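You operate a simulated robot arm through the tools that you are given. There is no shell and no other tool. Be economical: measure what you need, move in short steps, check, and stop when the job is done.

The job below is to be done with a simulated two-armed robot. You get a single attempt, and the scene is never put back.

TASK
Pump 500 ml into the can under the drum spout.
Fine: press RESET once first, so that the meter ends on 500 ml; open the red valve, close it after; spill nothing.

It is judged by the outcome, as a careful person would: the job done as asked, and still so three seconds after it is handed in. It fails if anything else is knocked over, pushed out of place, dropped, spilled or broken.

THE ROBOT
Two 7-joint arms with fingered hands on one trunk, on a base that drives. Base frame: it is fixed to the floor where the robot stands at the start and does not move with it; the origin is under the middle of the robot, x ahead of it, y to its left, z up; the surface under the hand at the start is at about z = 0.62. Lengths are in m, angles in rad, forces in N, time in s.
The left shoulder is at the start at [0.03, 0.136, 1.205], the right one opposite. With the tool pointing down near the work surface each hand reaches from about 0.1 to 0.92 m from the robot's upright axis, wherever it stands, measured 20 degrees to its own side. Places, roughly: drum lever [0.6, -0.2, 1]; grey reset button [0.7, -0.1, 0.8]; oil drum [0.6, -0.3, 0.5]; red valve lever [0.4, -0.4, 1]. Payload 5 kg a hand.
The TCP of each hand is the grasp point between the finger pads, 0.042 m short of the fingertips. In the tool frame z runs along the fingers and y along their closing line. The gripper opens to 0.208 m. The gripper's body begins 0.119 m behind the TCP. The gripper is a hand of 4 fingers: y runs from the thumb to the fingers, the wrist lies at [0, 0, -0.332] in the tool frame, and closing takes about 1.5 s.
Orientation is that of the tool frame in the base frame, as a unit quaternion [x, y, z, w]. With the fingers straight down and closing along the base's y, the tool's x points along the base's -x, its y along +y and its z along -z.

THE INTERFACE
- The arms move only by the tool move_arm. It takes "left_increments", "right_increments" or both (then of equal length, played together; a hand with none holds still); each is one flat list of numbers, 7 for each row, row after row: the gripper command, from -1 (shut) to 1 (fully open), values between in proportion, then the shift along the base's x, y, z in m, then the turn, a rotation vector about the base's x, y, z in rad. In form: [grip, dx, dy, dz, ax, ay, az, grip, dx, dy, dz, ax, ay, az, ...]. A call has 1 to 12 rows; each row shifts and turns the commanded pose from where the row before left it. A row lasts 0.2 s, in which the tool goes at most 0.05 m and 0.15 rad; a call with a longer step from one row to the next is refused whole, and so is a gripper value outside its range. Where a pose cannot be reached the arm comes as near as it can. A force on the tool above 90 N (or 10 N above the force at the start of the call, whichever is more), or a blocked arm, ends the call early, and 0.2 s more pass. Each finger travels about 0.072 m/s and halts on what it meets, pressing with about 24 N; the grip force reading is that of the motor and also rises with nothing between the fingers. The clock runs only during rows and for 0.2 s after the last one: add rows that do not move to give the fingers time. The reply holds the time, the measured pose of the TCP, the force on the tool along the base axes, the opening and the grip force, in the units named above and with some noise, with the torque about the TCP (base axes, N m) and any sound that the robot's microphone picked up.
- Cameras (640 x 400 px; columns grow to the right, rows downward): "scene" is now at [0.0286, -0.0486, 1.924]; the picture's right is [-0.62, -0.79, 0.00], its down [-0.63, 0.49, -0.60] and it looks along [0.47, -0.37, -0.80] (base axes); focal length 248 px, centre (320, 200). "left" rides on the left gripper at [-0.101, 0, -0.145] in its tool frame; the picture's right is [0.00, -1.00, 0.00], its down [0.82, 0.00, -0.57] and it looks along [0.57, 0.00, 0.82] (tool axes); focal length 261 px, centre (320, 200). "right" rides on the right gripper at [0.101, 0, -0.145] in its tool frame; the picture's right is [0.00, 1.00, 0.00], its down [-0.82, 0.00, -0.57] and it looks along [-0.57, 0.00, 0.82] (tool axes); focal length 261 px, centre (320, 200). There is no depth. A picture from a camera that has moved, and an enlarged one, comes with that camera's place and axes in the base frame and with its lens.
- camera(camera): a new picture of that camera. It takes no simulated time.
- lift_body(by): slides the trunk up (or, below 0, down) by that many m; the arms and the scene camera ride with it, the base frame stays. It gives what a move gives, with no picture.
- base_move(legs): drives the robot by 1 to 6 legs, each [ahead, left, turn to the left] in m, m and rad, along the robot's own axes; the way and the turn of a leg run together, so that a leg with both is an arc; at most 1.5 m and 3.142 rad a leg. The arms and the cameras ride along, it lands a little off, and it stops where it bumps. It gives what a move gives.
- set_grasp(shape, hand): the hand has 4 fingers and takes this shape, open, in about a second: jaw (thumb against the fingers, like two jaws); tri (thumb and two fingers); tip (a fingertip pinch); poke (one finger out to press); point (the index stretched); flat (the hand flat); cup (the hand cupped); fist (a fist). The gripper value then closes the fingers along that shape, each until it touches; the sizes above hold for jaw. It gives what a move gives, with no picture.
- head_to(pan, tilt): turns the head with the scene camera to pan (to the left, within 2.496 rad either way) and tilt (down, from -0.506 to 1.204), counted from straight ahead of the robot. It gives what a move gives.
- enlarge(camera, box): a new picture of the part [left, top, right, bottom] of that camera's present view, enlarged. It takes no simulated time.
- job_done(): hands the job in; it is judged then, once.

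Work in short steps. Places have to be worked out from the pictures, the camera data and where the tool is seen: move nearer, look again, correct. Check each grasp and each placing, and mend what went wrong. You have 120 turns and 100 pictures in all, those below and enlarged ones among them. Open the grippers and draw the arms clear of the work before you hand the job in, unless the task says otherwise; then end with one line.

The tools are called after "Request:" by a JSON object that holds its "name" and its "arguments". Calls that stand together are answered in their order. move_arm: Moves the arms, as the interface text tells. Its arguments: {"type":"object","properties":{"left_increments":{"type":"array"},"right_increments":{"type":"array"}},"required":[]} The other tools are called the same way: lift_body (by) slides the trunk up or down; set_grasp (shape, hand) gives the hand a shape; base_move (legs) drives the base; head_to (pan, tilt) turns the head that bears the scene camera; camera (camera) takes a picture; enlarge (camera, box) takes an enlarged picture of a part of a camera's view; job_done () hands the job in.

At the start:

```text
t: 0.0
left_tcp_pos: [0.6956, -0.0583, 1.2416]
left_tcp_rot: [0.0, 1.0, 0.0, 0.0]
left_force: [-0.2, -0.3, -0.9]
left_ft_torque: [0.01, -0.02, 0.0]
left_grip_width: 0.2074
left_grasp_force: 0.1
left_shape: jaw
right_tcp_pos: [0.5874, -0.5145, 1.2429]
right_tcp_rot: [0.0, 1.0, 0.0, 0.0]
right_force: [0.6, -0.5, 0.3]
right_ft_torque: [0.01, -0.03, -0.01]
right_grip_width: 0.2076
right_grasp_force: 0.0
right_shape: jaw
trunk travel left (down, up): [-0.225, 0.265]
robot x, y, heading: [0.0076, 0.0016, 0.001]
head pan, tilt: [-0.663, 0.929]
```

scene: 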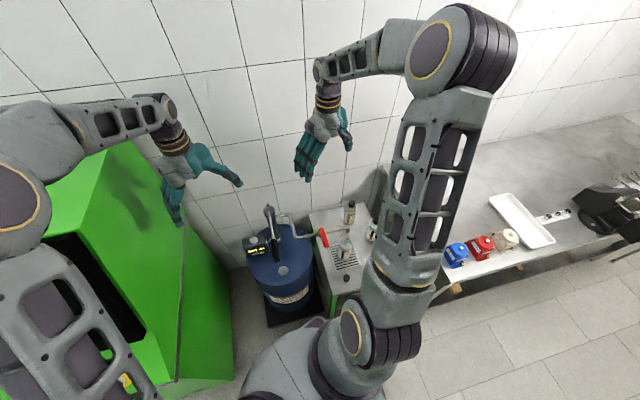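
right: 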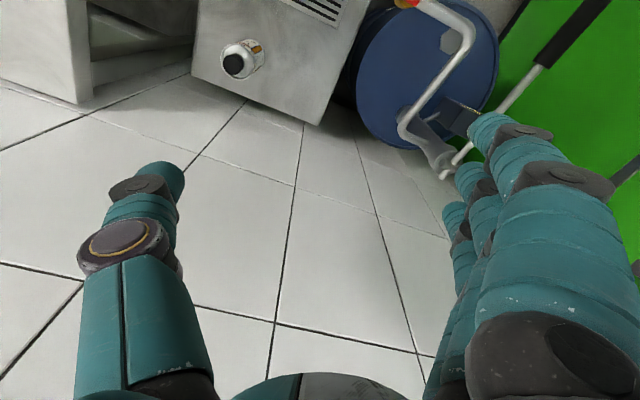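
left: 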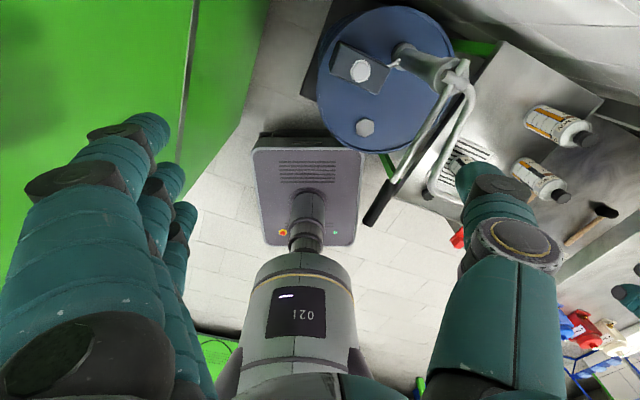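

The drum with pump, meter and spout with the red valve are visible; I enlarge the scene view and the left view to locate them.

Request:
{"name": "enlarge", "arguments": {"camera": "scene", "box": [220, 180, 400, 320]}}

Request:
{"name": "enlarge", "arguments": {"camera": "left", "box": [290, 0, 610, 240]}}

Request:
{"name": "enlarge", "arguments": {"camera": "right", "box": [180, 0, 640, 200]}}

```text
2.86 times, centred on (310, 250) of scene
camera zoom: at [0.0286, -0.0486, 1.924], right [-0.62, -0.79, 0.0], down [-0.63, 0.49, -0.6], along [0.47, -0.37, -0.8], focal length 707 px, centre (349, 57)
```

zoom: 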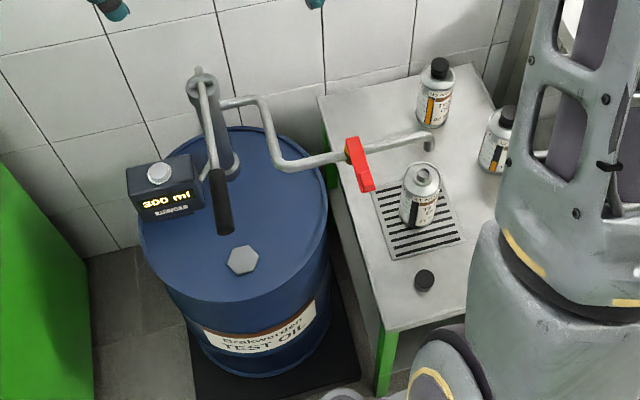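

```text
1.67 times, centred on (450, 120) of left
camera zoom: at [0.7964, -0.0553, 1.3868], right [0.0, -1.0, 0.0], down [-0.82, 0.0, 0.57], along [-0.57, 0.0, -0.82], focal length 434 px, centre (103, 333)
```

zoom: 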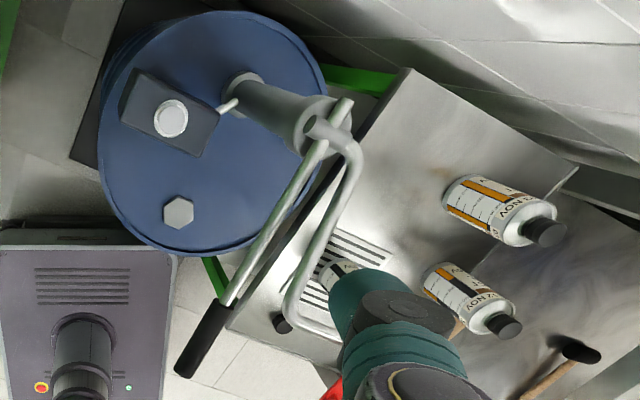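

```text
1.39 times, centred on (410, 100) of right
camera zoom: at [0.4874, -0.514, 1.3868], right [0.0, 1.0, 0.0], down [0.82, 0.0, 0.57], along [0.57, 0.0, -0.82], focal length 363 px, centre (195, 339)
```

zoom: 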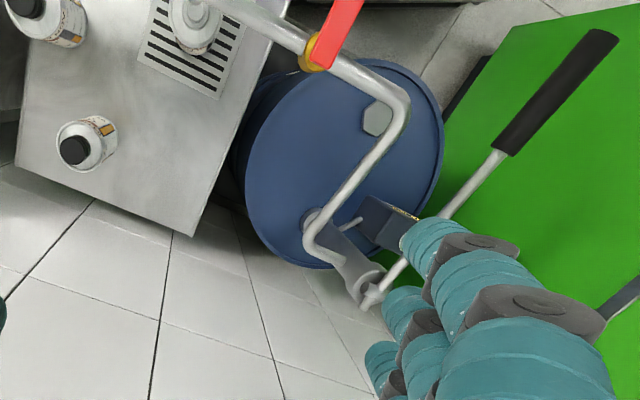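

The button is at about (0.706,-0.141,0.783), the handle grip runs from (0.55,-0.19,0.97) to (0.455,-0.157,0.975), the valve hub is near (0.458,-0.39,0.934) and the can mouth near (0.416,-0.513,0.80). I draw the right hand back for a better look at the valve and spout.

Request:
{"name": "move_arm", "arguments": {"right_increments": [1, -0.05, 0, 0, 0, 0, 0, 1, -0.05, 0, 0, 0, 0, 0, 1, -0.05, 0, 0, 0, 0, 0, 1, -0.05, 0, 0, 0, 0, 0, 1, -0.05, 0, 0, 0, 0, 0]}}

Request:
{"name": "camera", "arguments": {"camera": "right"}}

Request:
{"name": "camera", "arguments": {"camera": "scene"}}

```text
t: 1.2
left_tcp_pos: [0.694, -0.056, 1.2428]
left_tcp_rot: [0.001, 1.0, 0.0, 0.001]
left_force: [-1.0, -0.6, 1.3]
left_ft_torque: [-0.06, -0.13, 0.04]
left_grip_width: 0.2076
left_grasp_force: 0.1
left_shape: jaw
right_tcp_pos: [0.3364, -0.5139, 1.2441]
right_tcp_rot: [0.0, 1.0, 0.0, 0.0]
right_force: [-0.8, -0.6, 0.3]
right_ft_torque: [-0.02, -0.17, 0.03]
right_grip_width: 0.2078
right_grasp_force: 0.1
right_shape: jaw
trunk travel left (down, up): [-0.225, 0.265]
robot x, y, heading: [0.0033, -0.0008, -0.002]
head pan, tilt: [-0.663, 0.929]
```

```text
93 pictures are left
camera right: at [0.2354, -0.5121, 1.3885], right [0.0, 1.0, 0.0], down [0.82, 0.0, 0.57], along [0.57, 0.0, -0.82], focal length 261 px, centre (320, 200)
```

right: 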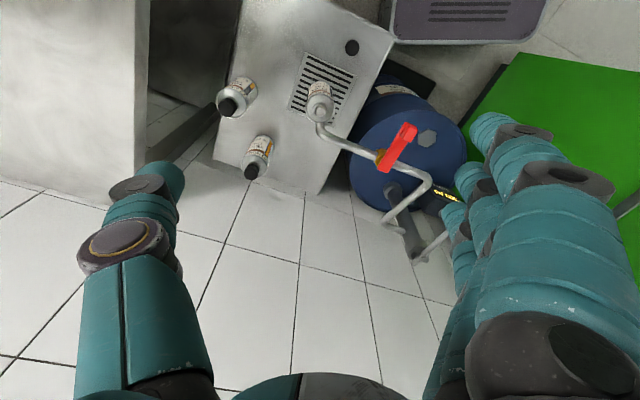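

```text
92 pictures are left
camera scene: at [0.0256, -0.0478, 1.9241], right [-0.61, -0.79, 0.0], down [-0.63, 0.49, -0.6], along [0.47, -0.37, -0.8], focal length 248 px, centre (320, 200)
```

scene: 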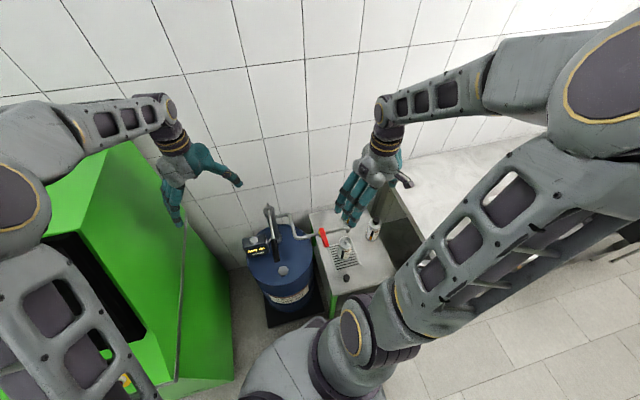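

Request:
{"name": "enlarge", "arguments": {"camera": "right", "box": [260, 60, 480, 280]}}

Request:
{"name": "enlarge", "arguments": {"camera": "scene", "box": [235, 190, 395, 300]}}

```text
1.82 times, centred on (370, 170) of right
camera zoom: at [0.2354, -0.5121, 1.3885], right [0.0, 1.0, 0.0], down [0.82, 0.0, 0.57], along [0.57, 0.0, -0.82], focal length 474 px, centre (229, 254)
```

zoom: 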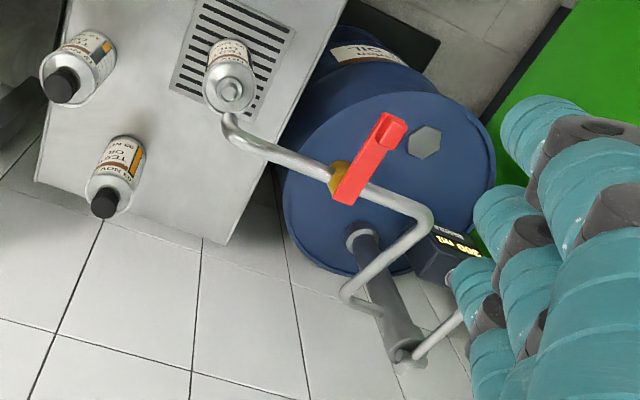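

```text
3.64 times, centred on (315, 245) of scene
camera zoom: at [0.0256, -0.0478, 1.9241], right [-0.61, -0.79, 0.0], down [-0.63, 0.49, -0.6], along [0.47, -0.37, -0.8], focal length 900 px, centre (338, 36)
```

zoom: 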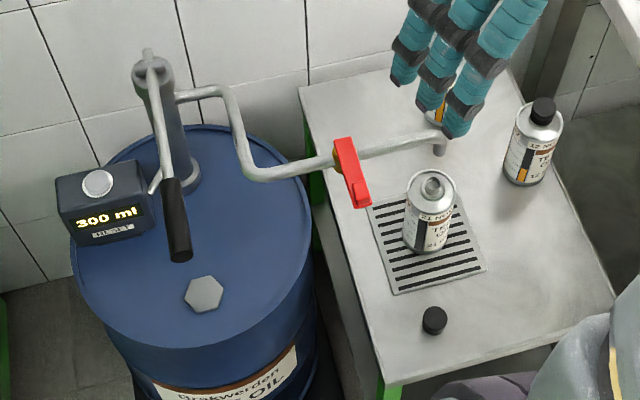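

The lever of the valve sits across the pipe (closed), the spout end at about (0.408,-0.517,0.878) over the can mouth. I set both hands to the poke shape and look.

Request:
{"name": "set_grasp", "arguments": {"hand": "left", "shape": "poke"}}

Request:
{"name": "set_grasp", "arguments": {"hand": "right", "shape": "poke"}}

Request:
{"name": "camera", "arguments": {"camera": "left"}}

Request:
{"name": "camera", "arguments": {"camera": "right"}}

Request:
{"name": "camera", "arguments": {"camera": "scene"}}

```text
t: 2.1
left_tcp_pos: [0.6954, -0.0574, 1.2425]
left_tcp_rot: [0.0, 1.0, -0.001, -0.001]
left_force: [-0.7, -0.6, 0.3]
left_ft_torque: [0.0, -0.03, 0.0]
left_grip_width: 0.0002
left_grasp_force: 0.0
left_shape: poke
right_tcp_pos: [0.3375, -0.5128, 1.2429]
right_tcp_rot: [0.0, 1.0, 0.0, 0.0]
right_force: [0.1, 0.2, -0.1]
right_ft_torque: [-0.02, -0.04, 0.01]
right_grip_width: 0.2078
right_grasp_force: 0.1
right_shape: jaw
trunk travel left (down, up): [-0.225, 0.265]
robot x, y, heading: [-0.0, -0.0002, -0.003]
head pan, tilt: [-0.663, 0.929]
```

```text
t: 3.0
left_tcp_pos: [0.696, -0.0585, 1.2414]
left_tcp_rot: [0.0, 1.0, -0.001, 0.0]
left_force: [0.8, 0.3, -0.3]
left_ft_torque: [0.02, -0.02, -0.02]
left_grip_width: 0.0002
left_grasp_force: 0.1
left_shape: poke
right_tcp_pos: [0.3387, -0.5139, 1.2436]
right_tcp_rot: [0.0, 1.0, 0.0, 0.001]
right_force: [0.8, -0.4, 0.0]
right_ft_torque: [0.01, 0.0, -0.01]
right_grip_width: 0.0
right_grasp_force: 0.0
right_shape: poke
trunk travel left (down, up): [-0.225, 0.265]
robot x, y, heading: [-0.0028, -0.0019, -0.001]
head pan, tilt: [-0.663, 0.929]
```

```text
89 pictures are left
camera left: at [0.7962, -0.0553, 1.3869], right [0.0, -1.0, 0.0], down [-0.82, 0.0, 0.57], along [-0.57, 0.0, -0.82], focal length 261 px, centre (320, 200)
```

left: 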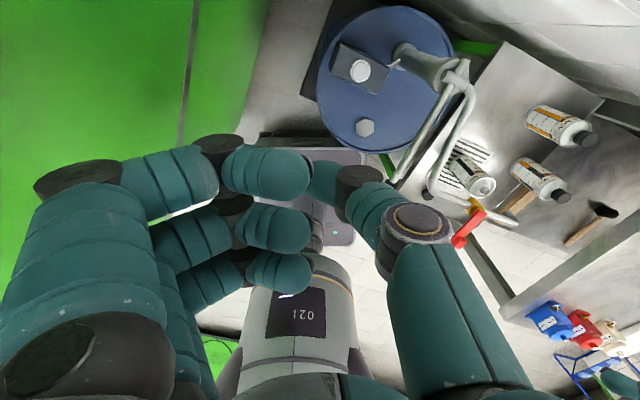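

```text
88 pictures are left
camera right: at [0.2377, -0.513, 1.3877], right [0.0, 1.0, 0.0], down [0.82, 0.0, 0.57], along [0.57, 0.0, -0.82], focal length 261 px, centre (320, 200)
```

right: 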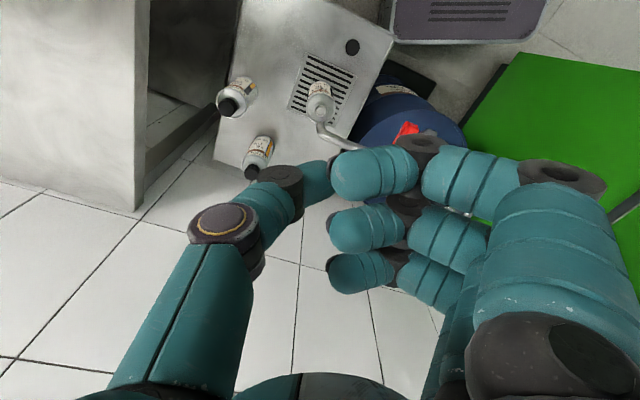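

```text
87 pictures are left
camera scene: at [0.0284, -0.0486, 1.924], right [-0.62, -0.79, 0.0], down [-0.63, 0.49, -0.6], along [0.47, -0.37, -0.8], focal length 248 px, centre (320, 200)
```

scene: 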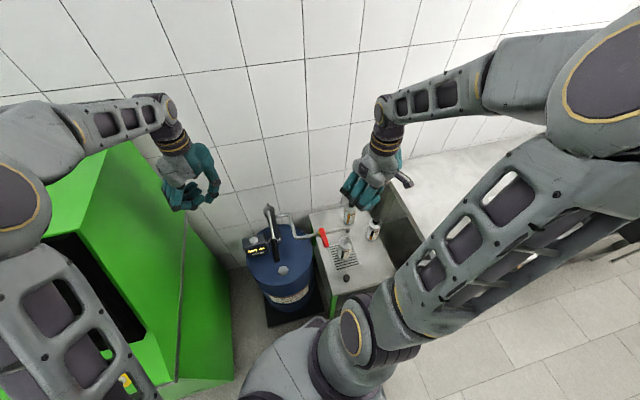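

Poke shows the thumb meeting the curled fingers, not a clear single finger; I try "point".

Request:
{"name": "set_grasp", "arguments": {"hand": "right", "shape": "point"}}

Request:
{"name": "set_grasp", "arguments": {"hand": "left", "shape": "point"}}

Request:
{"name": "camera", "arguments": {"camera": "right"}}

Request:
{"name": "camera", "arguments": {"camera": "left"}}

Request:
{"name": "enlarge", "arguments": {"camera": "scene", "box": [120, 80, 440, 280]}}

```text
t: 3.9
left_tcp_pos: [0.6949, -0.0584, 1.2417]
left_tcp_rot: [0.0, 1.0, 0.0, 0.0]
left_force: [-0.4, -1.2, 0.3]
left_ft_torque: [0.01, -0.02, 0.03]
left_grip_width: 0.0
left_grasp_force: 0.0
left_shape: poke
right_tcp_pos: [0.3387, -0.5135, 1.2416]
right_tcp_rot: [0.001, 1.0, 0.001, 0.0]
right_force: [0.4, -1.2, -0.5]
right_ft_torque: [0.01, 0.02, 0.0]
right_grip_width: 0.2017
right_grasp_force: 0.1
right_shape: point
trunk travel left (down, up): [-0.225, 0.265]
robot x, y, heading: [-0.0003, 0.0029, -0.002]
head pan, tilt: [-0.663, 0.929]
```

```text
t: 4.8
left_tcp_pos: [0.6963, -0.0582, 1.2418]
left_tcp_rot: [0.0, 1.0, 0.0, -0.001]
left_force: [0.1, -0.3, -0.6]
left_ft_torque: [-0.02, -0.02, 0.02]
left_grip_width: 0.2016
left_grasp_force: 0.0
left_shape: point
right_tcp_pos: [0.3391, -0.5144, 1.2428]
right_tcp_rot: [0.0, 1.0, 0.0, 0.0]
right_force: [0.6, 0.3, -0.5]
right_ft_torque: [-0.03, 0.01, 0.01]
right_grip_width: 0.2018
right_grasp_force: 0.0
right_shape: point
trunk travel left (down, up): [-0.225, 0.265]
robot x, y, heading: [-0.0006, -0.0016, 0.002]
head pan, tilt: [-0.663, 0.929]
```

```text
86 pictures are left
camera right: at [0.2378, -0.513, 1.3877], right [0.0, 1.0, 0.0], down [0.82, 0.0, 0.57], along [0.57, 0.0, -0.82], focal length 261 px, centre (320, 200)
```

right: 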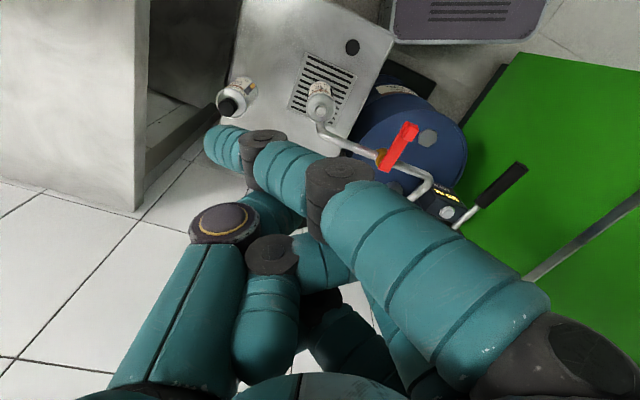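

```text
85 pictures are left
camera left: at [0.7963, -0.0553, 1.3869], right [0.0, -1.0, 0.0], down [-0.82, 0.0, 0.57], along [-0.57, 0.0, -0.82], focal length 261 px, centre (320, 200)
```

left: 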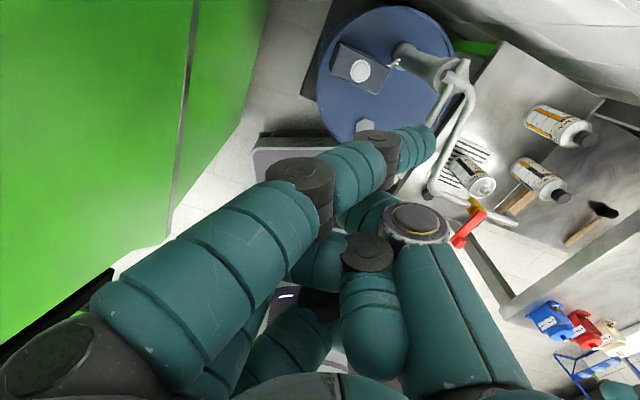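

```text
2.00 times, centred on (280, 180) of scene
camera zoom: at [0.0286, -0.0487, 1.924], right [-0.62, -0.79, 0.0], down [-0.63, 0.49, -0.6], along [0.47, -0.37, -0.8], focal length 495 px, centre (400, 240)
```

zoom: 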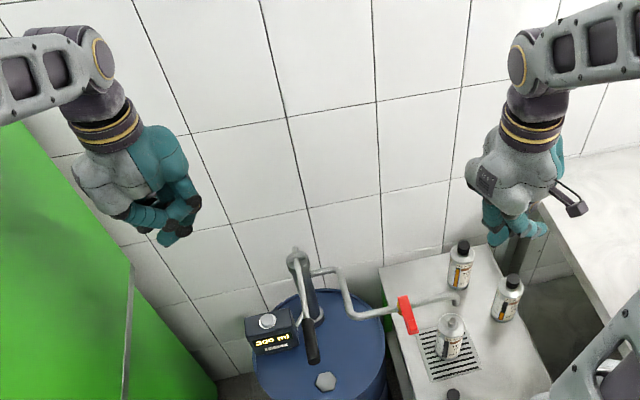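

Point gives a slanted finger. I go back to poke on both hands and look at it enlarged from the side.

Request:
{"name": "set_grasp", "arguments": {"hand": "left", "shape": "poke"}}

Request:
{"name": "set_grasp", "arguments": {"hand": "right", "shape": "tip"}}

Request:
{"name": "enlarge", "arguments": {"camera": "scene", "box": [130, 110, 230, 230]}}

Request:
{"name": "enlarge", "arguments": {"camera": "scene", "box": [320, 110, 420, 230]}}

Request:
{"name": "camera", "arguments": {"camera": "right"}}

```text
t: 5.7
left_tcp_pos: [0.6963, -0.0576, 1.2415]
left_tcp_rot: [0.0, 1.0, 0.001, 0.0]
left_force: [0.0, -0.7, -0.2]
left_ft_torque: [0.02, -0.02, 0.03]
left_grip_width: 0.0003
left_grasp_force: 0.0
left_shape: poke
right_tcp_pos: [0.3376, -0.514, 1.2431]
right_tcp_rot: [-0.001, 1.0, -0.001, 0.0]
right_force: [0.7, -0.6, 0.3]
right_ft_torque: [-0.04, -0.02, 0.0]
right_grip_width: 0.2019
right_grasp_force: 0.0
right_shape: point
trunk travel left (down, up): [-0.225, 0.265]
robot x, y, heading: [0.0015, -0.0012, 0.001]
head pan, tilt: [-0.663, 0.929]
```

```text
t: 6.6
left_tcp_pos: [0.6965, -0.0573, 1.2408]
left_tcp_rot: [0.0, 1.0, 0.0, 0.0]
left_force: [0.7, 0.2, -0.3]
left_ft_torque: [0.01, 0.01, 0.02]
left_grip_width: 0.0
left_grasp_force: 0.0
left_shape: poke
right_tcp_pos: [0.3388, -0.5134, 1.2434]
right_tcp_rot: [0.0, 1.0, 0.001, 0.0]
right_force: [-0.6, -0.3, 1.3]
right_ft_torque: [0.03, -0.03, 0.0]
right_grip_width: 0.2081
right_grasp_force: 0.1
right_shape: tip
trunk travel left (down, up): [-0.225, 0.265]
robot x, y, heading: [0.001, -0.0029, 0.001]
head pan, tilt: [-0.663, 0.929]
```

```text
3.33 times, centred on (180, 170) of scene
camera zoom: at [0.0285, -0.0489, 1.924], right [-0.62, -0.79, 0.0], down [-0.63, 0.49, -0.6], along [0.47, -0.37, -0.8], focal length 825 px, centre (787, 300)
```

zoom: 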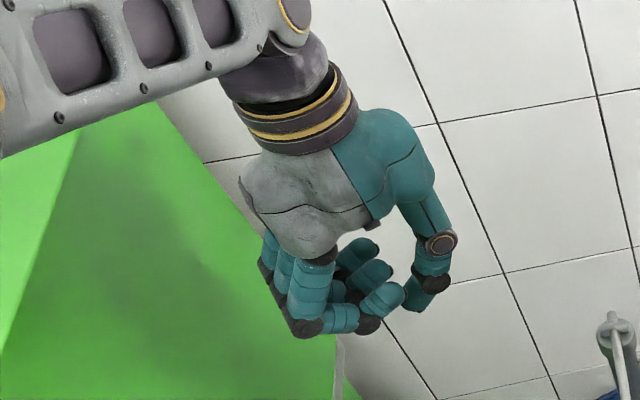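

```text
3.33 times, centred on (370, 170) of scene
camera zoom: at [0.0285, -0.0489, 1.924], right [-0.62, -0.79, 0.0], down [-0.63, 0.49, -0.6], along [0.47, -0.37, -0.8], focal length 825 px, centre (153, 300)
```

zoom: 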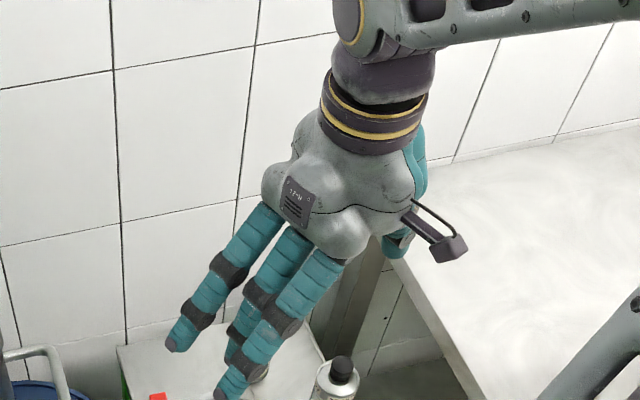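

```text
81 pictures are left
camera right: at [0.2377, -0.5132, 1.3877], right [0.0, 1.0, 0.0], down [0.82, 0.0, 0.57], along [0.57, 0.0, -0.82], focal length 261 px, centre (320, 200)
```

right: 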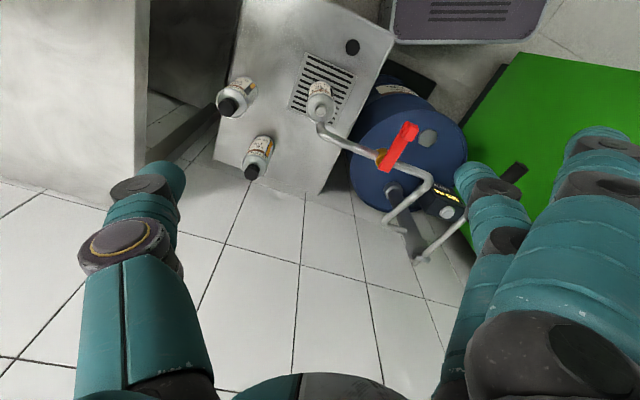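

I close the right hand in the tip shape to see whether it makes a neat pointed tip.

Request:
{"name": "move_arm", "arguments": {"right_increments": [-1, 0, 0, 0, 0, 0, 0, -1, 0, 0, 0, 0, 0, 0, -1, 0, 0, 0, 0, 0, 0, -1, 0, 0, 0, 0, 0, 0, -1, 0, 0, 0, 0, 0, 0, -1, 0, 0, 0, 0, 0, 0, -1, 0, 0, 0, 0, 0, 0, -1, 0, 0, 0, 0, 0, 0]}}

Request:
{"name": "camera", "arguments": {"camera": "right"}}

Request:
{"name": "enlarge", "arguments": {"camera": "scene", "box": [320, 110, 420, 230]}}

```text
t: 8.4
left_tcp_pos: [0.6962, -0.0569, 1.2428]
left_tcp_rot: [0.0, 1.0, 0.0, 0.001]
left_force: [0.6, -0.3, -0.3]
left_ft_torque: [0.01, -0.06, -0.02]
left_grip_width: 0.0001
left_grasp_force: 0.0
left_shape: poke
right_tcp_pos: [0.3379, -0.5129, 1.2434]
right_tcp_rot: [-0.001, 1.0, 0.0, 0.0]
right_force: [-0.1, -0.2, -1.4]
right_ft_torque: [-0.03, -0.03, 0.0]
right_grip_width: 0.0
right_grasp_force: 19.7
right_shape: tip
trunk travel left (down, up): [-0.225, 0.265]
robot x, y, heading: [-0.004, 0.0024, 0.001]
head pan, tilt: [-0.663, 0.929]
```

```text
80 pictures are left
camera right: at [0.2374, -0.5129, 1.3878], right [0.0, 1.0, 0.0], down [0.82, 0.0, 0.57], along [0.57, 0.0, -0.82], focal length 261 px, centre (320, 200)
```

right: 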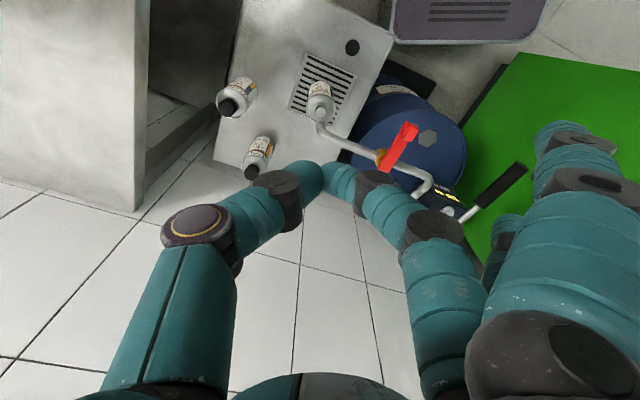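

```text
3.33 times, centred on (370, 170) of scene
camera zoom: at [0.0285, -0.0485, 1.924], right [-0.62, -0.79, 0.0], down [-0.63, 0.49, -0.6], along [0.47, -0.37, -0.8], focal length 825 px, centre (153, 300)
```

zoom: 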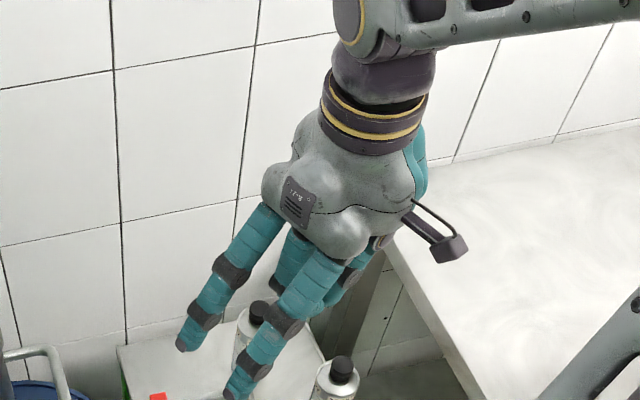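

Tip leaves two fingers sticking out, so the jaw shape is better. I set both to jaw and bring the right hand over the valve for a close look.

Request:
{"name": "set_grasp", "arguments": {"hand": "right", "shape": "jaw"}}

Request:
{"name": "set_grasp", "arguments": {"hand": "left", "shape": "jaw"}}

Request:
{"name": "move_arm", "arguments": {"left_increments": [-1, 0, 0, 0, 0, 0, 0, -1, 0, 0, 0, 0, 0, 0, -1, 0, 0, 0, 0, 0, 0, -1, 0, 0, 0, 0, 0, 0, -1, 0, 0, 0, 0, 0, 0, -1, 0, 0, 0, 0, 0, 0, -1, 0, 0, 0, 0, 0, 0, -1, 0, 0, 0, 0, 0, 0], "right_increments": [1, 0.015, 0.033, -0.03, 0, 0, 0, 1, 0.015, 0.033, -0.03, 0, 0, 0, 1, 0.015, 0.033, -0.03, 0, 0, 0, 1, 0.015, 0.033, -0.03, 0, 0, 0, 1, 0, 0, 0, 0, 0, 0, 1, 0, 0, 0, 0, 0, 0, 1, 0, 0, 0, 0, 0, 0, 1, 0, 0, 0, 0, 0, 0]}}

Request:
{"name": "camera", "arguments": {"camera": "right"}}

Request:
{"name": "camera", "arguments": {"camera": "left"}}

```text
t: 9.3
left_tcp_pos: [0.6959, -0.0572, 1.2424]
left_tcp_rot: [0.0, 1.0, 0.0, -0.001]
left_force: [-0.2, -0.3, 0.3]
left_ft_torque: [-0.02, -0.01, 0.01]
left_grip_width: 0.0002
left_grasp_force: 0.1
left_shape: poke
right_tcp_pos: [0.339, -0.5132, 1.2425]
right_tcp_rot: [0.0, 1.0, 0.001, 0.0]
right_force: [1.1, 0.2, -0.5]
right_ft_torque: [-0.02, 0.0, -0.01]
right_grip_width: 0.2079
right_grasp_force: 0.1
right_shape: jaw
trunk travel left (down, up): [-0.225, 0.265]
robot x, y, heading: [0.0006, 0.0007, -0.001]
head pan, tilt: [-0.663, 0.929]
```

```text
t: 10.2
left_tcp_pos: [0.6949, -0.0582, 1.242]
left_tcp_rot: [0.0, 1.0, 0.0, 0.0]
left_force: [0.1, 0.2, -0.1]
left_ft_torque: [-0.01, -0.01, -0.03]
left_grip_width: 0.2079
left_grasp_force: 0.1
left_shape: jaw
right_tcp_pos: [0.3388, -0.5138, 1.2434]
right_tcp_rot: [0.001, 1.0, 0.0, 0.0]
right_force: [0.0, -0.1, 0.3]
right_ft_torque: [0.01, 0.01, -0.03]
right_grip_width: 0.2079
right_grasp_force: 0.1
right_shape: jaw
trunk travel left (down, up): [-0.225, 0.265]
robot x, y, heading: [-0.0005, 0.0005, 0.002]
head pan, tilt: [-0.663, 0.929]
```

```text
t: 12.0
left_tcp_pos: [0.6962, -0.0584, 1.2411]
left_tcp_rot: [0.0, 1.0, 0.0, 0.0]
left_force: [0.4, 0.4, -0.4]
left_ft_torque: [-0.02, 0.01, -0.02]
left_grip_width: 0.0002
left_grasp_force: 20.1
left_shape: jaw
right_tcp_pos: [0.3985, -0.3821, 1.1239]
right_tcp_rot: [-0.001, 1.0, 0.0, -0.001]
right_force: [-0.2, 0.3, 0.8]
right_ft_torque: [0.03, 0.02, 0.0]
right_grip_width: 0.2079
right_grasp_force: 0.0
right_shape: jaw
trunk travel left (down, up): [-0.225, 0.265]
robot x, y, heading: [0.0014, 0.0013, -0.001]
head pan, tilt: [-0.663, 0.929]
```

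```text
78 pictures are left
camera right: at [0.2983, -0.3807, 1.2689], right [0.0, 1.0, 0.0], down [0.82, 0.0, 0.57], along [0.57, 0.0, -0.82], focal length 261 px, centre (320, 200)
```

right: 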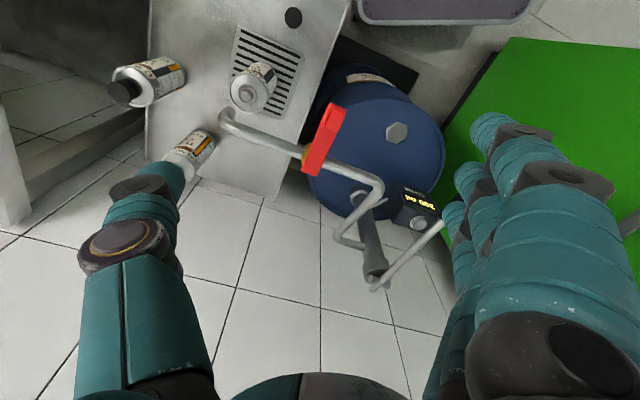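

```text
77 pictures are left
camera left: at [0.7963, -0.0553, 1.3869], right [0.0, -1.0, 0.0], down [-0.82, 0.0, 0.57], along [-0.57, 0.0, -0.82], focal length 261 px, centre (320, 200)
```

left: 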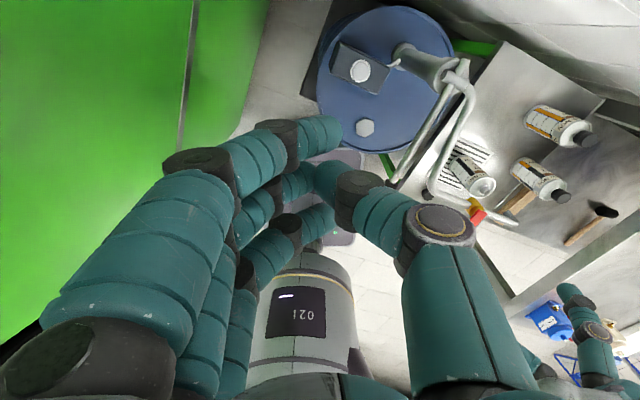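

Jaw shut gives a firm tip row around the TCP. I enlarge the valve and spout in the right camera.

Request:
{"name": "enlarge", "arguments": {"camera": "right", "box": [200, 50, 460, 250]}}

Request:
{"name": "enlarge", "arguments": {"camera": "right", "box": [200, 50, 300, 130]}}

```text
2.00 times, centred on (330, 150) of right
camera zoom: at [0.2983, -0.3807, 1.2689], right [0.0, 1.0, 0.0], down [0.82, 0.0, 0.57], along [0.57, 0.0, -0.82], focal length 521 px, centre (300, 300)
```

zoom: 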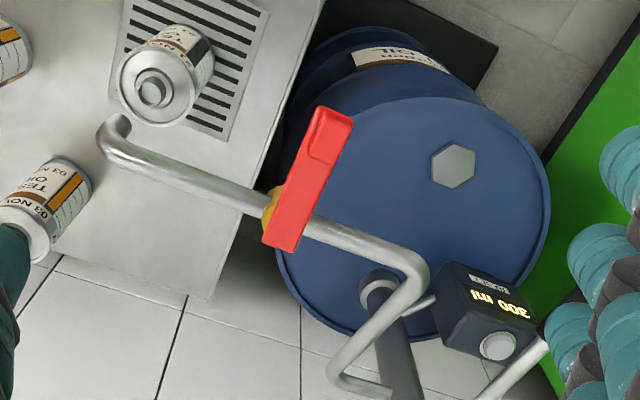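

```text
5.00 times, centred on (250, 90) of right
camera zoom: at [0.2983, -0.3807, 1.2689], right [0.0, 1.0, 0.0], down [0.82, 0.0, 0.57], along [0.57, 0.0, -0.82], focal length 1303 px, centre (670, 750)
```

zoom: 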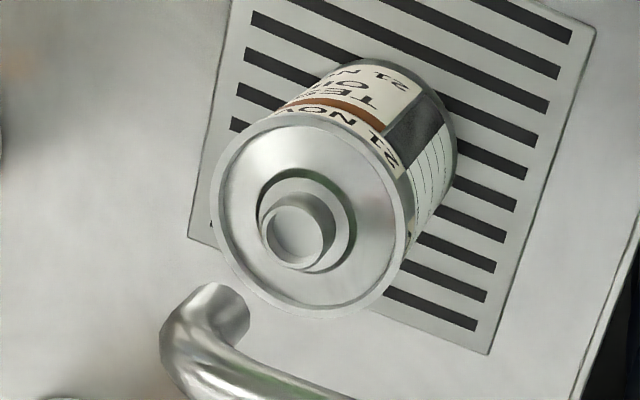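

Spout and can mouth are aligned, pivot near (0.458,-0.392), lever end (0.381,-0.361). Now I bring the closed left hand, tilted slightly, above the reset button.

Request:
{"name": "move_arm", "arguments": {"left_increments": [-1, 0.005, -0.03, 0, -0.13, 0, 0, -1, 0.005, -0.03, 0, -0.13, 0, 0, -1, 0, -0.006, -0.045, 0, 0, 0, -1, 0, 0, -0.045, 0, 0, 0, -1, 0, 0, -0.045, 0, 0, 0, -1, 0, 0, -0.045, 0, 0, 0, -1, 0, 0, -0.045, 0, 0, 0, -1, 0, 0, -0.045, 0, 0, 0, -1, 0, 0, -0.045, 0, 0, 0, -1, 0, 0, -0.045, 0, 0, 0]}}

Request:
{"name": "camera", "arguments": {"camera": "left"}}

Request:
{"name": "enlarge", "arguments": {"camera": "scene", "box": [180, 160, 360, 300]}}

Request:
{"name": "enlarge", "arguments": {"camera": "right", "box": [300, 120, 500, 280]}}

```text
t: 14.2
left_tcp_pos: [0.7069, -0.1255, 0.8825]
left_tcp_rot: [0.0, 0.992, -0.129, 0.0]
left_force: [1.5, -0.2, 1.6]
left_ft_torque: [0.09, 0.24, -0.05]
left_grip_width: 0.0
left_grasp_force: 24.5
left_shape: jaw
right_tcp_pos: [0.401, -0.3813, 1.1239]
right_tcp_rot: [0.0, 1.0, 0.001, -0.001]
right_force: [1.0, 0.1, -0.3]
right_ft_torque: [-0.02, 0.07, 0.02]
right_grip_width: 0.2078
right_grasp_force: 0.1
right_shape: jaw
trunk travel left (down, up): [-0.225, 0.265]
robot x, y, heading: [-0.0007, -0.0021, 0.001]
head pan, tilt: [-0.663, 0.929]
```

```text
74 pictures are left
camera left: at [0.8081, -0.0851, 1.0232], right [0.01, -0.97, 0.26], down [-0.82, 0.14, 0.55], along [-0.57, -0.21, -0.79], focal length 261 px, centre (320, 200)
```

left: 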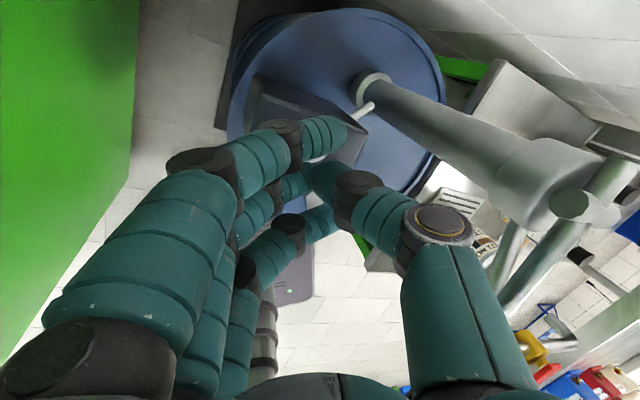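

```text
2.86 times, centred on (270, 230) of scene
camera zoom: at [0.0304, -0.0488, 1.9239], right [-0.61, -0.79, 0.0], down [-0.63, 0.49, -0.6], along [0.47, -0.37, -0.8], focal length 707 px, centre (463, 114)
```

zoom: 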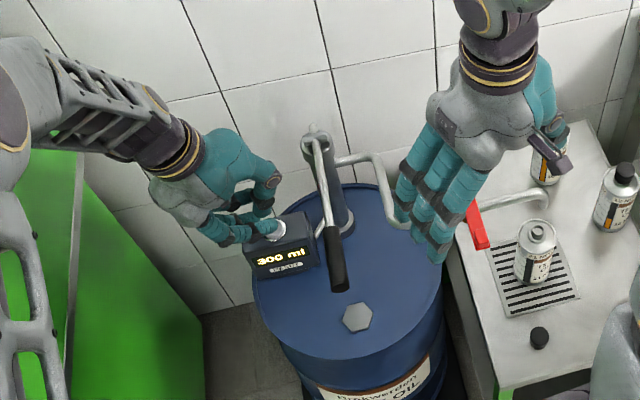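

```text
2.50 times, centred on (400, 200) of right
camera zoom: at [0.2995, -0.3809, 1.2685], right [0.0, 1.0, 0.0], down [0.82, 0.0, 0.57], along [0.57, 0.0, -0.82], focal length 652 px, centre (120, 200)
```

zoom: 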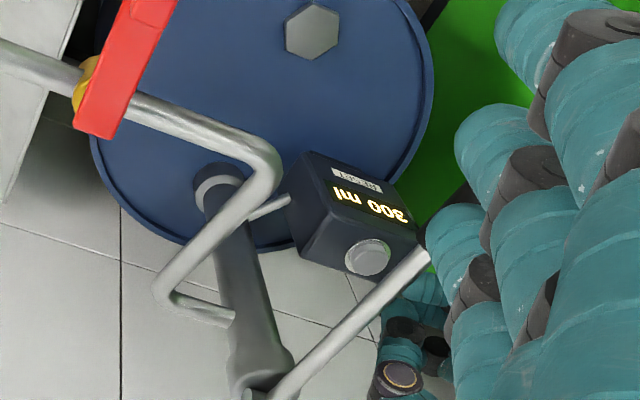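

The fingertips hover about 6 cm above the button, aligned. I descend to near contact.

Request:
{"name": "move_arm", "arguments": {"left_increments": [-1, 0, -0.001, -0.015, 0, 0, 0, -1, 0, -0.001, -0.015, 0, 0, 0, -1, 0, -0.001, -0.01, 0, 0, 0, -1, 0, 0, -0.006, 0, 0, 0, -1, 0, 0, 0, 0, 0, 0]}}

Request:
{"name": "enlarge", "arguments": {"camera": "scene", "box": [220, 200, 300, 260]}}

Request:
{"name": "enlarge", "arguments": {"camera": "left", "box": [220, 60, 420, 260]}}

Request:
{"name": "enlarge", "arguments": {"camera": "right", "box": [380, 170, 480, 250]}}

```text
t: 15.4
left_tcp_pos: [0.7054, -0.1265, 0.8341]
left_tcp_rot: [0.0, 0.992, -0.13, 0.0]
left_force: [-0.1, 0.1, 1.8]
left_ft_torque: [0.04, 0.06, -0.04]
left_grip_width: 0.0
left_grasp_force: 24.2
left_shape: jaw
right_tcp_pos: [0.3992, -0.3828, 1.1249]
right_tcp_rot: [0.0, 1.0, 0.0, 0.0]
right_force: [-0.1, 0.4, -0.4]
right_ft_torque: [0.05, 0.01, 0.02]
right_grip_width: 0.2079
right_grasp_force: 0.0
right_shape: jaw
trunk travel left (down, up): [-0.225, 0.265]
robot x, y, heading: [-0.0013, 0.0009, 0.001]
head pan, tilt: [-0.663, 0.929]
heard: click
```

```text
6.67 times, centred on (260, 230) of scene
camera zoom: at [0.0284, -0.0486, 1.924], right [-0.62, -0.79, 0.0], down [-0.63, 0.49, -0.6], along [0.47, -0.37, -0.8], focal length 1650 px, centre (720, 0)
```

zoom: 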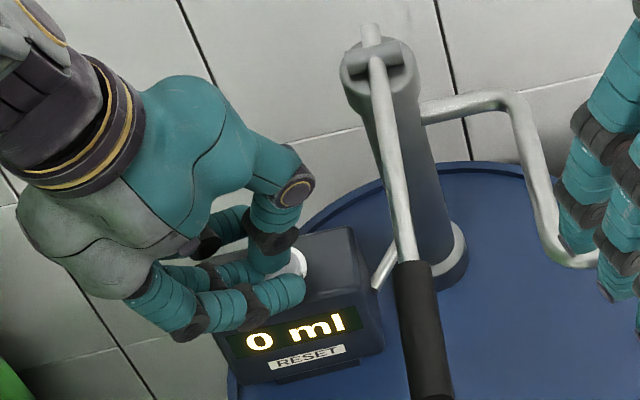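

```text
2.00 times, centred on (320, 160) of left
camera zoom: at [0.8058, -0.0873, 0.976], right [0.0, -0.97, 0.26], down [-0.82, 0.14, 0.55], along [-0.57, -0.21, -0.79], focal length 521 px, centre (320, 280)
```

zoom: 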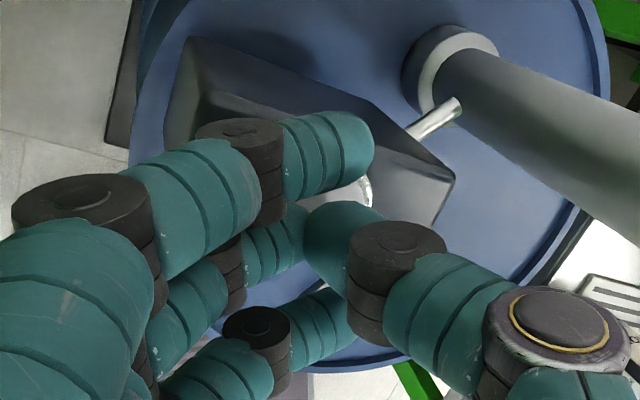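

```text
5.00 times, centred on (430, 210) of right
camera zoom: at [0.2982, -0.3808, 1.2689], right [0.0, 1.0, 0.0], down [0.82, 0.0, 0.57], along [0.57, 0.0, -0.82], focal length 1303 px, centre (-230, 150)
```

zoom: 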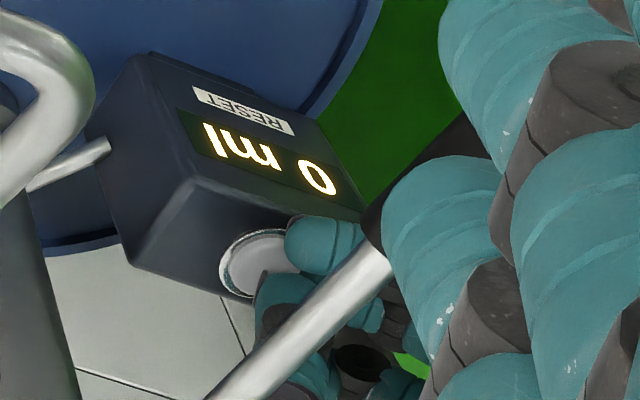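

Click heard and the meter reads 0 ml. I raise the left hand clear, and yaw the right hand to straddle the valve lever with a small opening.

Request:
{"name": "move_arm", "arguments": {"left_increments": [-1, 0, 0.004, 0.02, 0, 0, 0, -1, 0, 0.004, 0.04, 0, 0, 0, -1, 0, 0, 0.045, 0, 0, 0, -1, 0, 0, 0.045, 0, 0, 0, -1, 0, 0, 0.045, 0, 0, 0, -1, 0, 0, 0.045, 0.13, 0, 0, -1, 0, 0, 0.03, 0.13, 0, 0, -1, 0, 0, 0, 0, 0, 0], "right_increments": [-0.42, -0.003, 0.006, 0, 0, 0, -0.125, -0.42, -0.003, 0.006, 0, 0, 0, -0.125, -0.42, -0.003, 0.005, 0, 0, 0, -0.125, -0.42, 0, 0, -0.02, 0, 0, 0, -0.42, 0, 0, -0.02, 0, 0, 0, -0.42, 0, 0, 0, 0, 0, 0, -0.42, 0, 0, 0, 0, 0, 0, -0.42, 0, 0, 0, 0, 0, 0]}}

Request:
{"name": "camera", "arguments": {"camera": "right"}}

Request:
{"name": "enlarge", "arguments": {"camera": "scene", "box": [240, 160, 400, 280]}}

Request:
{"name": "camera", "arguments": {"camera": "left"}}

```text
t: 17.2
left_tcp_pos: [0.7075, -0.1179, 1.1063]
left_tcp_rot: [0.0, 1.0, 0.001, 0.0]
left_force: [0.4, 0.0, 0.3]
left_ft_torque: [-0.05, 0.03, 0.0]
left_grip_width: 0.0
left_grasp_force: 24.6
left_shape: jaw
right_tcp_pos: [0.3884, -0.3651, 1.0821]
right_tcp_rot: [0.186, 0.983, 0.0, 0.001]
right_force: [0.6, 1.2, -0.2]
right_ft_torque: [-0.06, 0.03, -0.03]
right_grip_width: 0.0611
right_grasp_force: 0.0
right_shape: jaw
trunk travel left (down, up): [-0.225, 0.265]
robot x, y, heading: [-0.0019, 0.0004, -0.001]
head pan, tilt: [-0.663, 0.929]
```

```text
68 pictures are left
camera right: at [0.296, -0.3268, 1.2275], right [0.37, 0.93, 0.0], down [0.76, -0.3, 0.57], along [0.53, -0.21, -0.82], focal length 261 px, centre (320, 200)
```

right: 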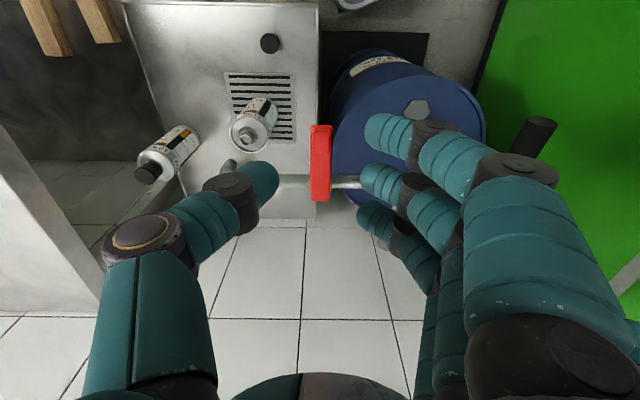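

```text
3.33 times, centred on (320, 220) of scene
camera zoom: at [0.0288, -0.0472, 1.924], right [-0.61, -0.79, 0.0], down [-0.63, 0.49, -0.6], along [0.47, -0.37, -0.8], focal length 825 px, centre (320, 133)
```

zoom: 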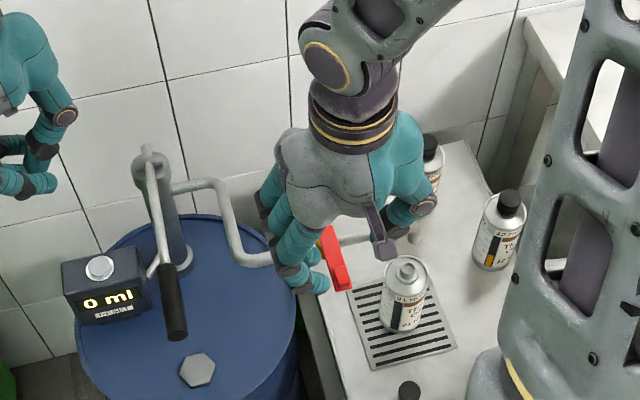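

```text
66 pictures are left
camera left: at [0.8078, -0.115, 1.2523], right [0.01, -1.0, 0.0], down [-0.82, -0.01, 0.57], along [-0.57, 0.0, -0.82], focal length 261 px, centre (320, 200)
```

left: 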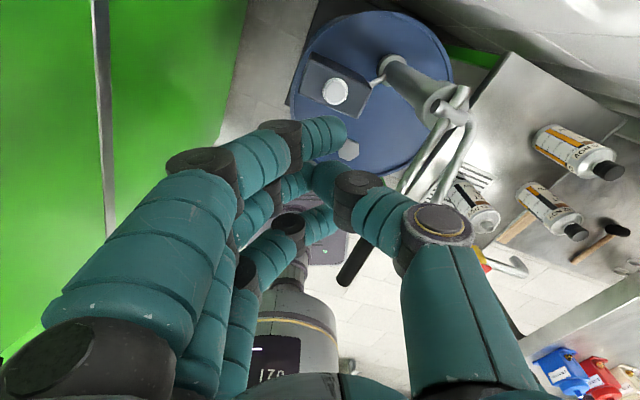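

The lever lies centred between the fingers. I lower the hand so the tips straddle it, just above pipe height.

Request:
{"name": "move_arm", "arguments": {"right_increments": [-0.42, 0, 0, -0.03, 0, 0, 0, -0.42, 0, 0, -0.03, 0, 0, 0, -0.42, 0, 0, -0.016, 0, 0, 0, -0.42, 0, 0, -0.008, 0, 0, 0, -0.42, 0, 0, 0, 0, 0, 0]}}

Request:
{"name": "camera", "arguments": {"camera": "right"}}

Request:
{"name": "enlarge", "arguments": {"camera": "scene", "box": [280, 190, 380, 265]}}

Request:
{"name": "enlarge", "arguments": {"camera": "left", "box": [420, 180, 640, 300]}}

```text
t: 18.4
left_tcp_pos: [0.7067, -0.1193, 1.1073]
left_tcp_rot: [0.0, 1.0, 0.0, -0.001]
left_force: [-0.1, -0.6, 1.2]
left_ft_torque: [-0.01, -0.01, -0.03]
left_grip_width: 0.0002
left_grasp_force: 23.7
left_shape: jaw
right_tcp_pos: [0.3872, -0.3653, 0.9971]
right_tcp_rot: [0.186, 0.983, 0.0, 0.0]
right_force: [0.1, 0.1, 0.2]
right_ft_torque: [0.02, -0.05, -0.03]
right_grip_width: 0.0608
right_grasp_force: 0.1
right_shape: jaw
trunk travel left (down, up): [-0.225, 0.265]
robot x, y, heading: [-0.0013, 0.0025, 0.006]
head pan, tilt: [-0.663, 0.929]
```

```text
65 pictures are left
camera right: at [0.2945, -0.328, 1.1426], right [0.37, 0.93, 0.0], down [0.76, -0.3, 0.57], along [0.53, -0.21, -0.82], focal length 261 px, centre (320, 200)
```

right: 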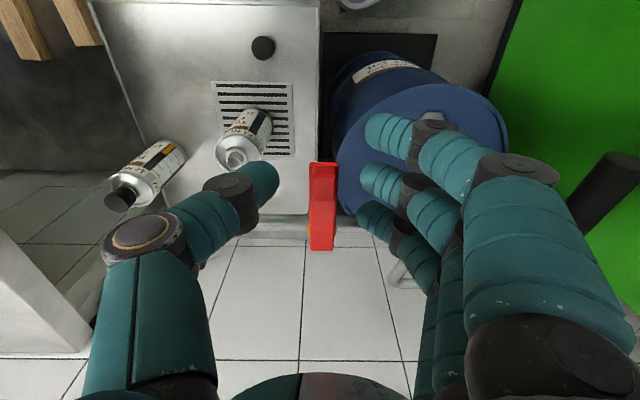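

```text
5.33 times, centred on (330, 228) of scene
camera zoom: at [0.0282, -0.0485, 1.924], right [-0.62, -0.79, 0.0], down [-0.63, 0.49, -0.6], along [0.47, -0.37, -0.8], focal length 1320 px, centre (267, 53)
```

zoom: 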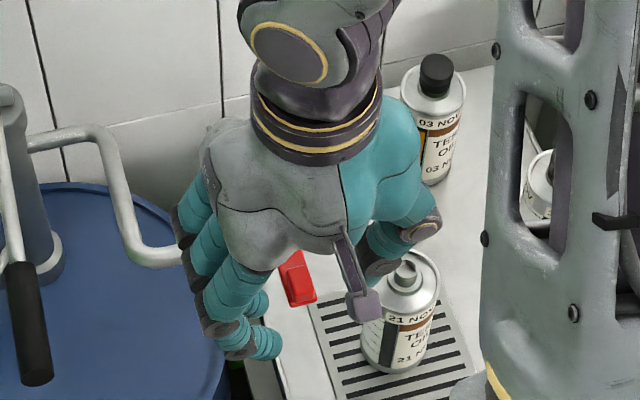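

```text
2.91 times, centred on (530, 240) of left
camera zoom: at [0.8072, -0.1166, 1.2524], right [0.0, -1.0, 0.0], down [-0.82, 0.0, 0.57], along [-0.57, 0.0, -0.82], focal length 758 px, centre (-291, 84)
```

zoom: 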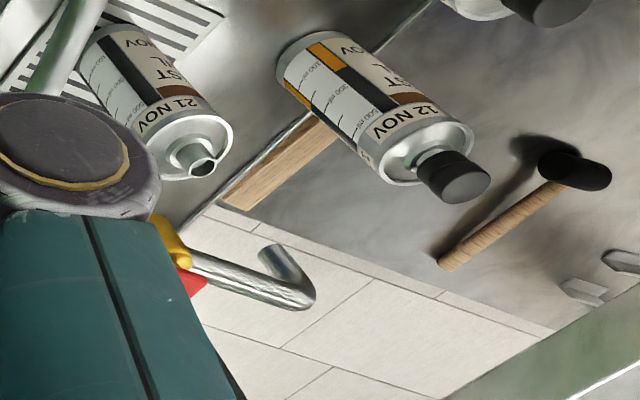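

The lever is between the fingers but the tips may be barely below its top; I lower 1 cm more and shift slightly towards the pivot, watching the force.

Request:
{"name": "move_arm", "arguments": {"right_increments": [-0.42, 0.004, -0.002, -0.006, 0, 0, 0, -0.42, 0.004, -0.002, -0.006, 0, 0, 0, -0.42, 0, 0, 0, 0, 0, 0]}}

Request:
{"name": "camera", "arguments": {"camera": "right"}}

```text
t: 19.2
left_tcp_pos: [0.7074, -0.1191, 1.107]
left_tcp_rot: [0.0, 1.0, 0.0, 0.0]
left_force: [-1.3, -0.3, 0.5]
left_ft_torque: [0.02, -0.01, -0.01]
left_grip_width: 0.0
left_grasp_force: 23.9
left_shape: jaw
right_tcp_pos: [0.3968, -0.3699, 0.9851]
right_tcp_rot: [0.186, 0.982, 0.0, 0.0]
right_force: [0.0, -0.6, 0.2]
right_ft_torque: [-0.02, -0.01, 0.01]
right_grip_width: 0.0608
right_grasp_force: 0.0
right_shape: jaw
trunk travel left (down, up): [-0.225, 0.265]
robot x, y, heading: [-0.0027, -0.0023, -0.002]
head pan, tilt: [-0.663, 0.929]
```

```text
62 pictures are left
camera right: at [0.3027, -0.3319, 1.1306], right [0.37, 0.93, 0.0], down [0.76, -0.3, 0.57], along [0.53, -0.21, -0.82], focal length 261 px, centre (320, 200)
```

right: 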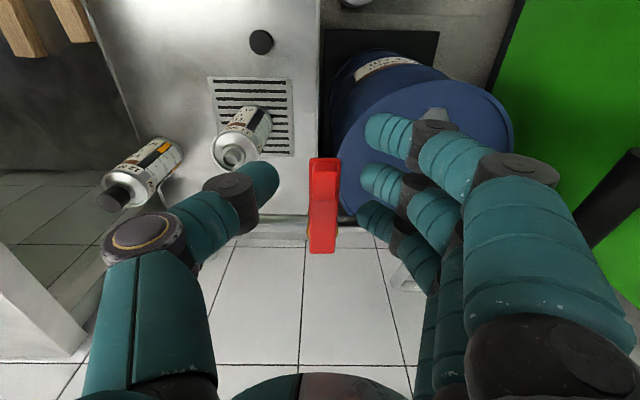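

No contact yet. I push the lever gently towards the spout side to test the opening direction.

Request:
{"name": "move_arm", "arguments": {"right_increments": [-0.42, -0.004, -0.01, 0, 0, 0, 0, -0.42, -0.004, -0.01, 0, 0, 0, 0, -0.42, -0.003, -0.008, 0, 0, 0, 0, -0.42, 0, 0, 0, 0, 0, 0]}}

Request:
{"name": "camera", "arguments": {"camera": "right"}}

```text
t: 20.2
left_tcp_pos: [0.706, -0.1201, 1.1065]
left_tcp_rot: [0.0, 1.0, 0.0, 0.0]
left_force: [-0.7, -0.2, -0.1]
left_ft_torque: [-0.02, 0.01, -0.03]
left_grip_width: 0.0
left_grasp_force: 23.9
left_shape: jaw
right_tcp_pos: [0.3843, -0.397, 0.9852]
right_tcp_rot: [0.186, 0.983, -0.001, 0.001]
right_force: [-1.2, 0.7, 0.1]
right_ft_torque: [0.02, 0.05, 0.09]
right_grip_width: 0.0612
right_grasp_force: 0.0
right_shape: jaw
trunk travel left (down, up): [-0.225, 0.265]
robot x, y, heading: [0.0009, 0.0014, -0.003]
head pan, tilt: [-0.663, 0.929]
```

```text
61 pictures are left
camera right: at [0.2914, -0.3594, 1.1309], right [0.37, 0.93, 0.0], down [0.76, -0.3, 0.57], along [0.53, -0.21, -0.82], focal length 261 px, centre (320, 200)
```

right: 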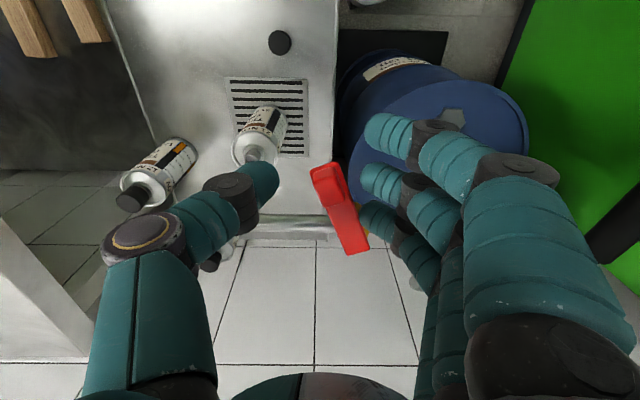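

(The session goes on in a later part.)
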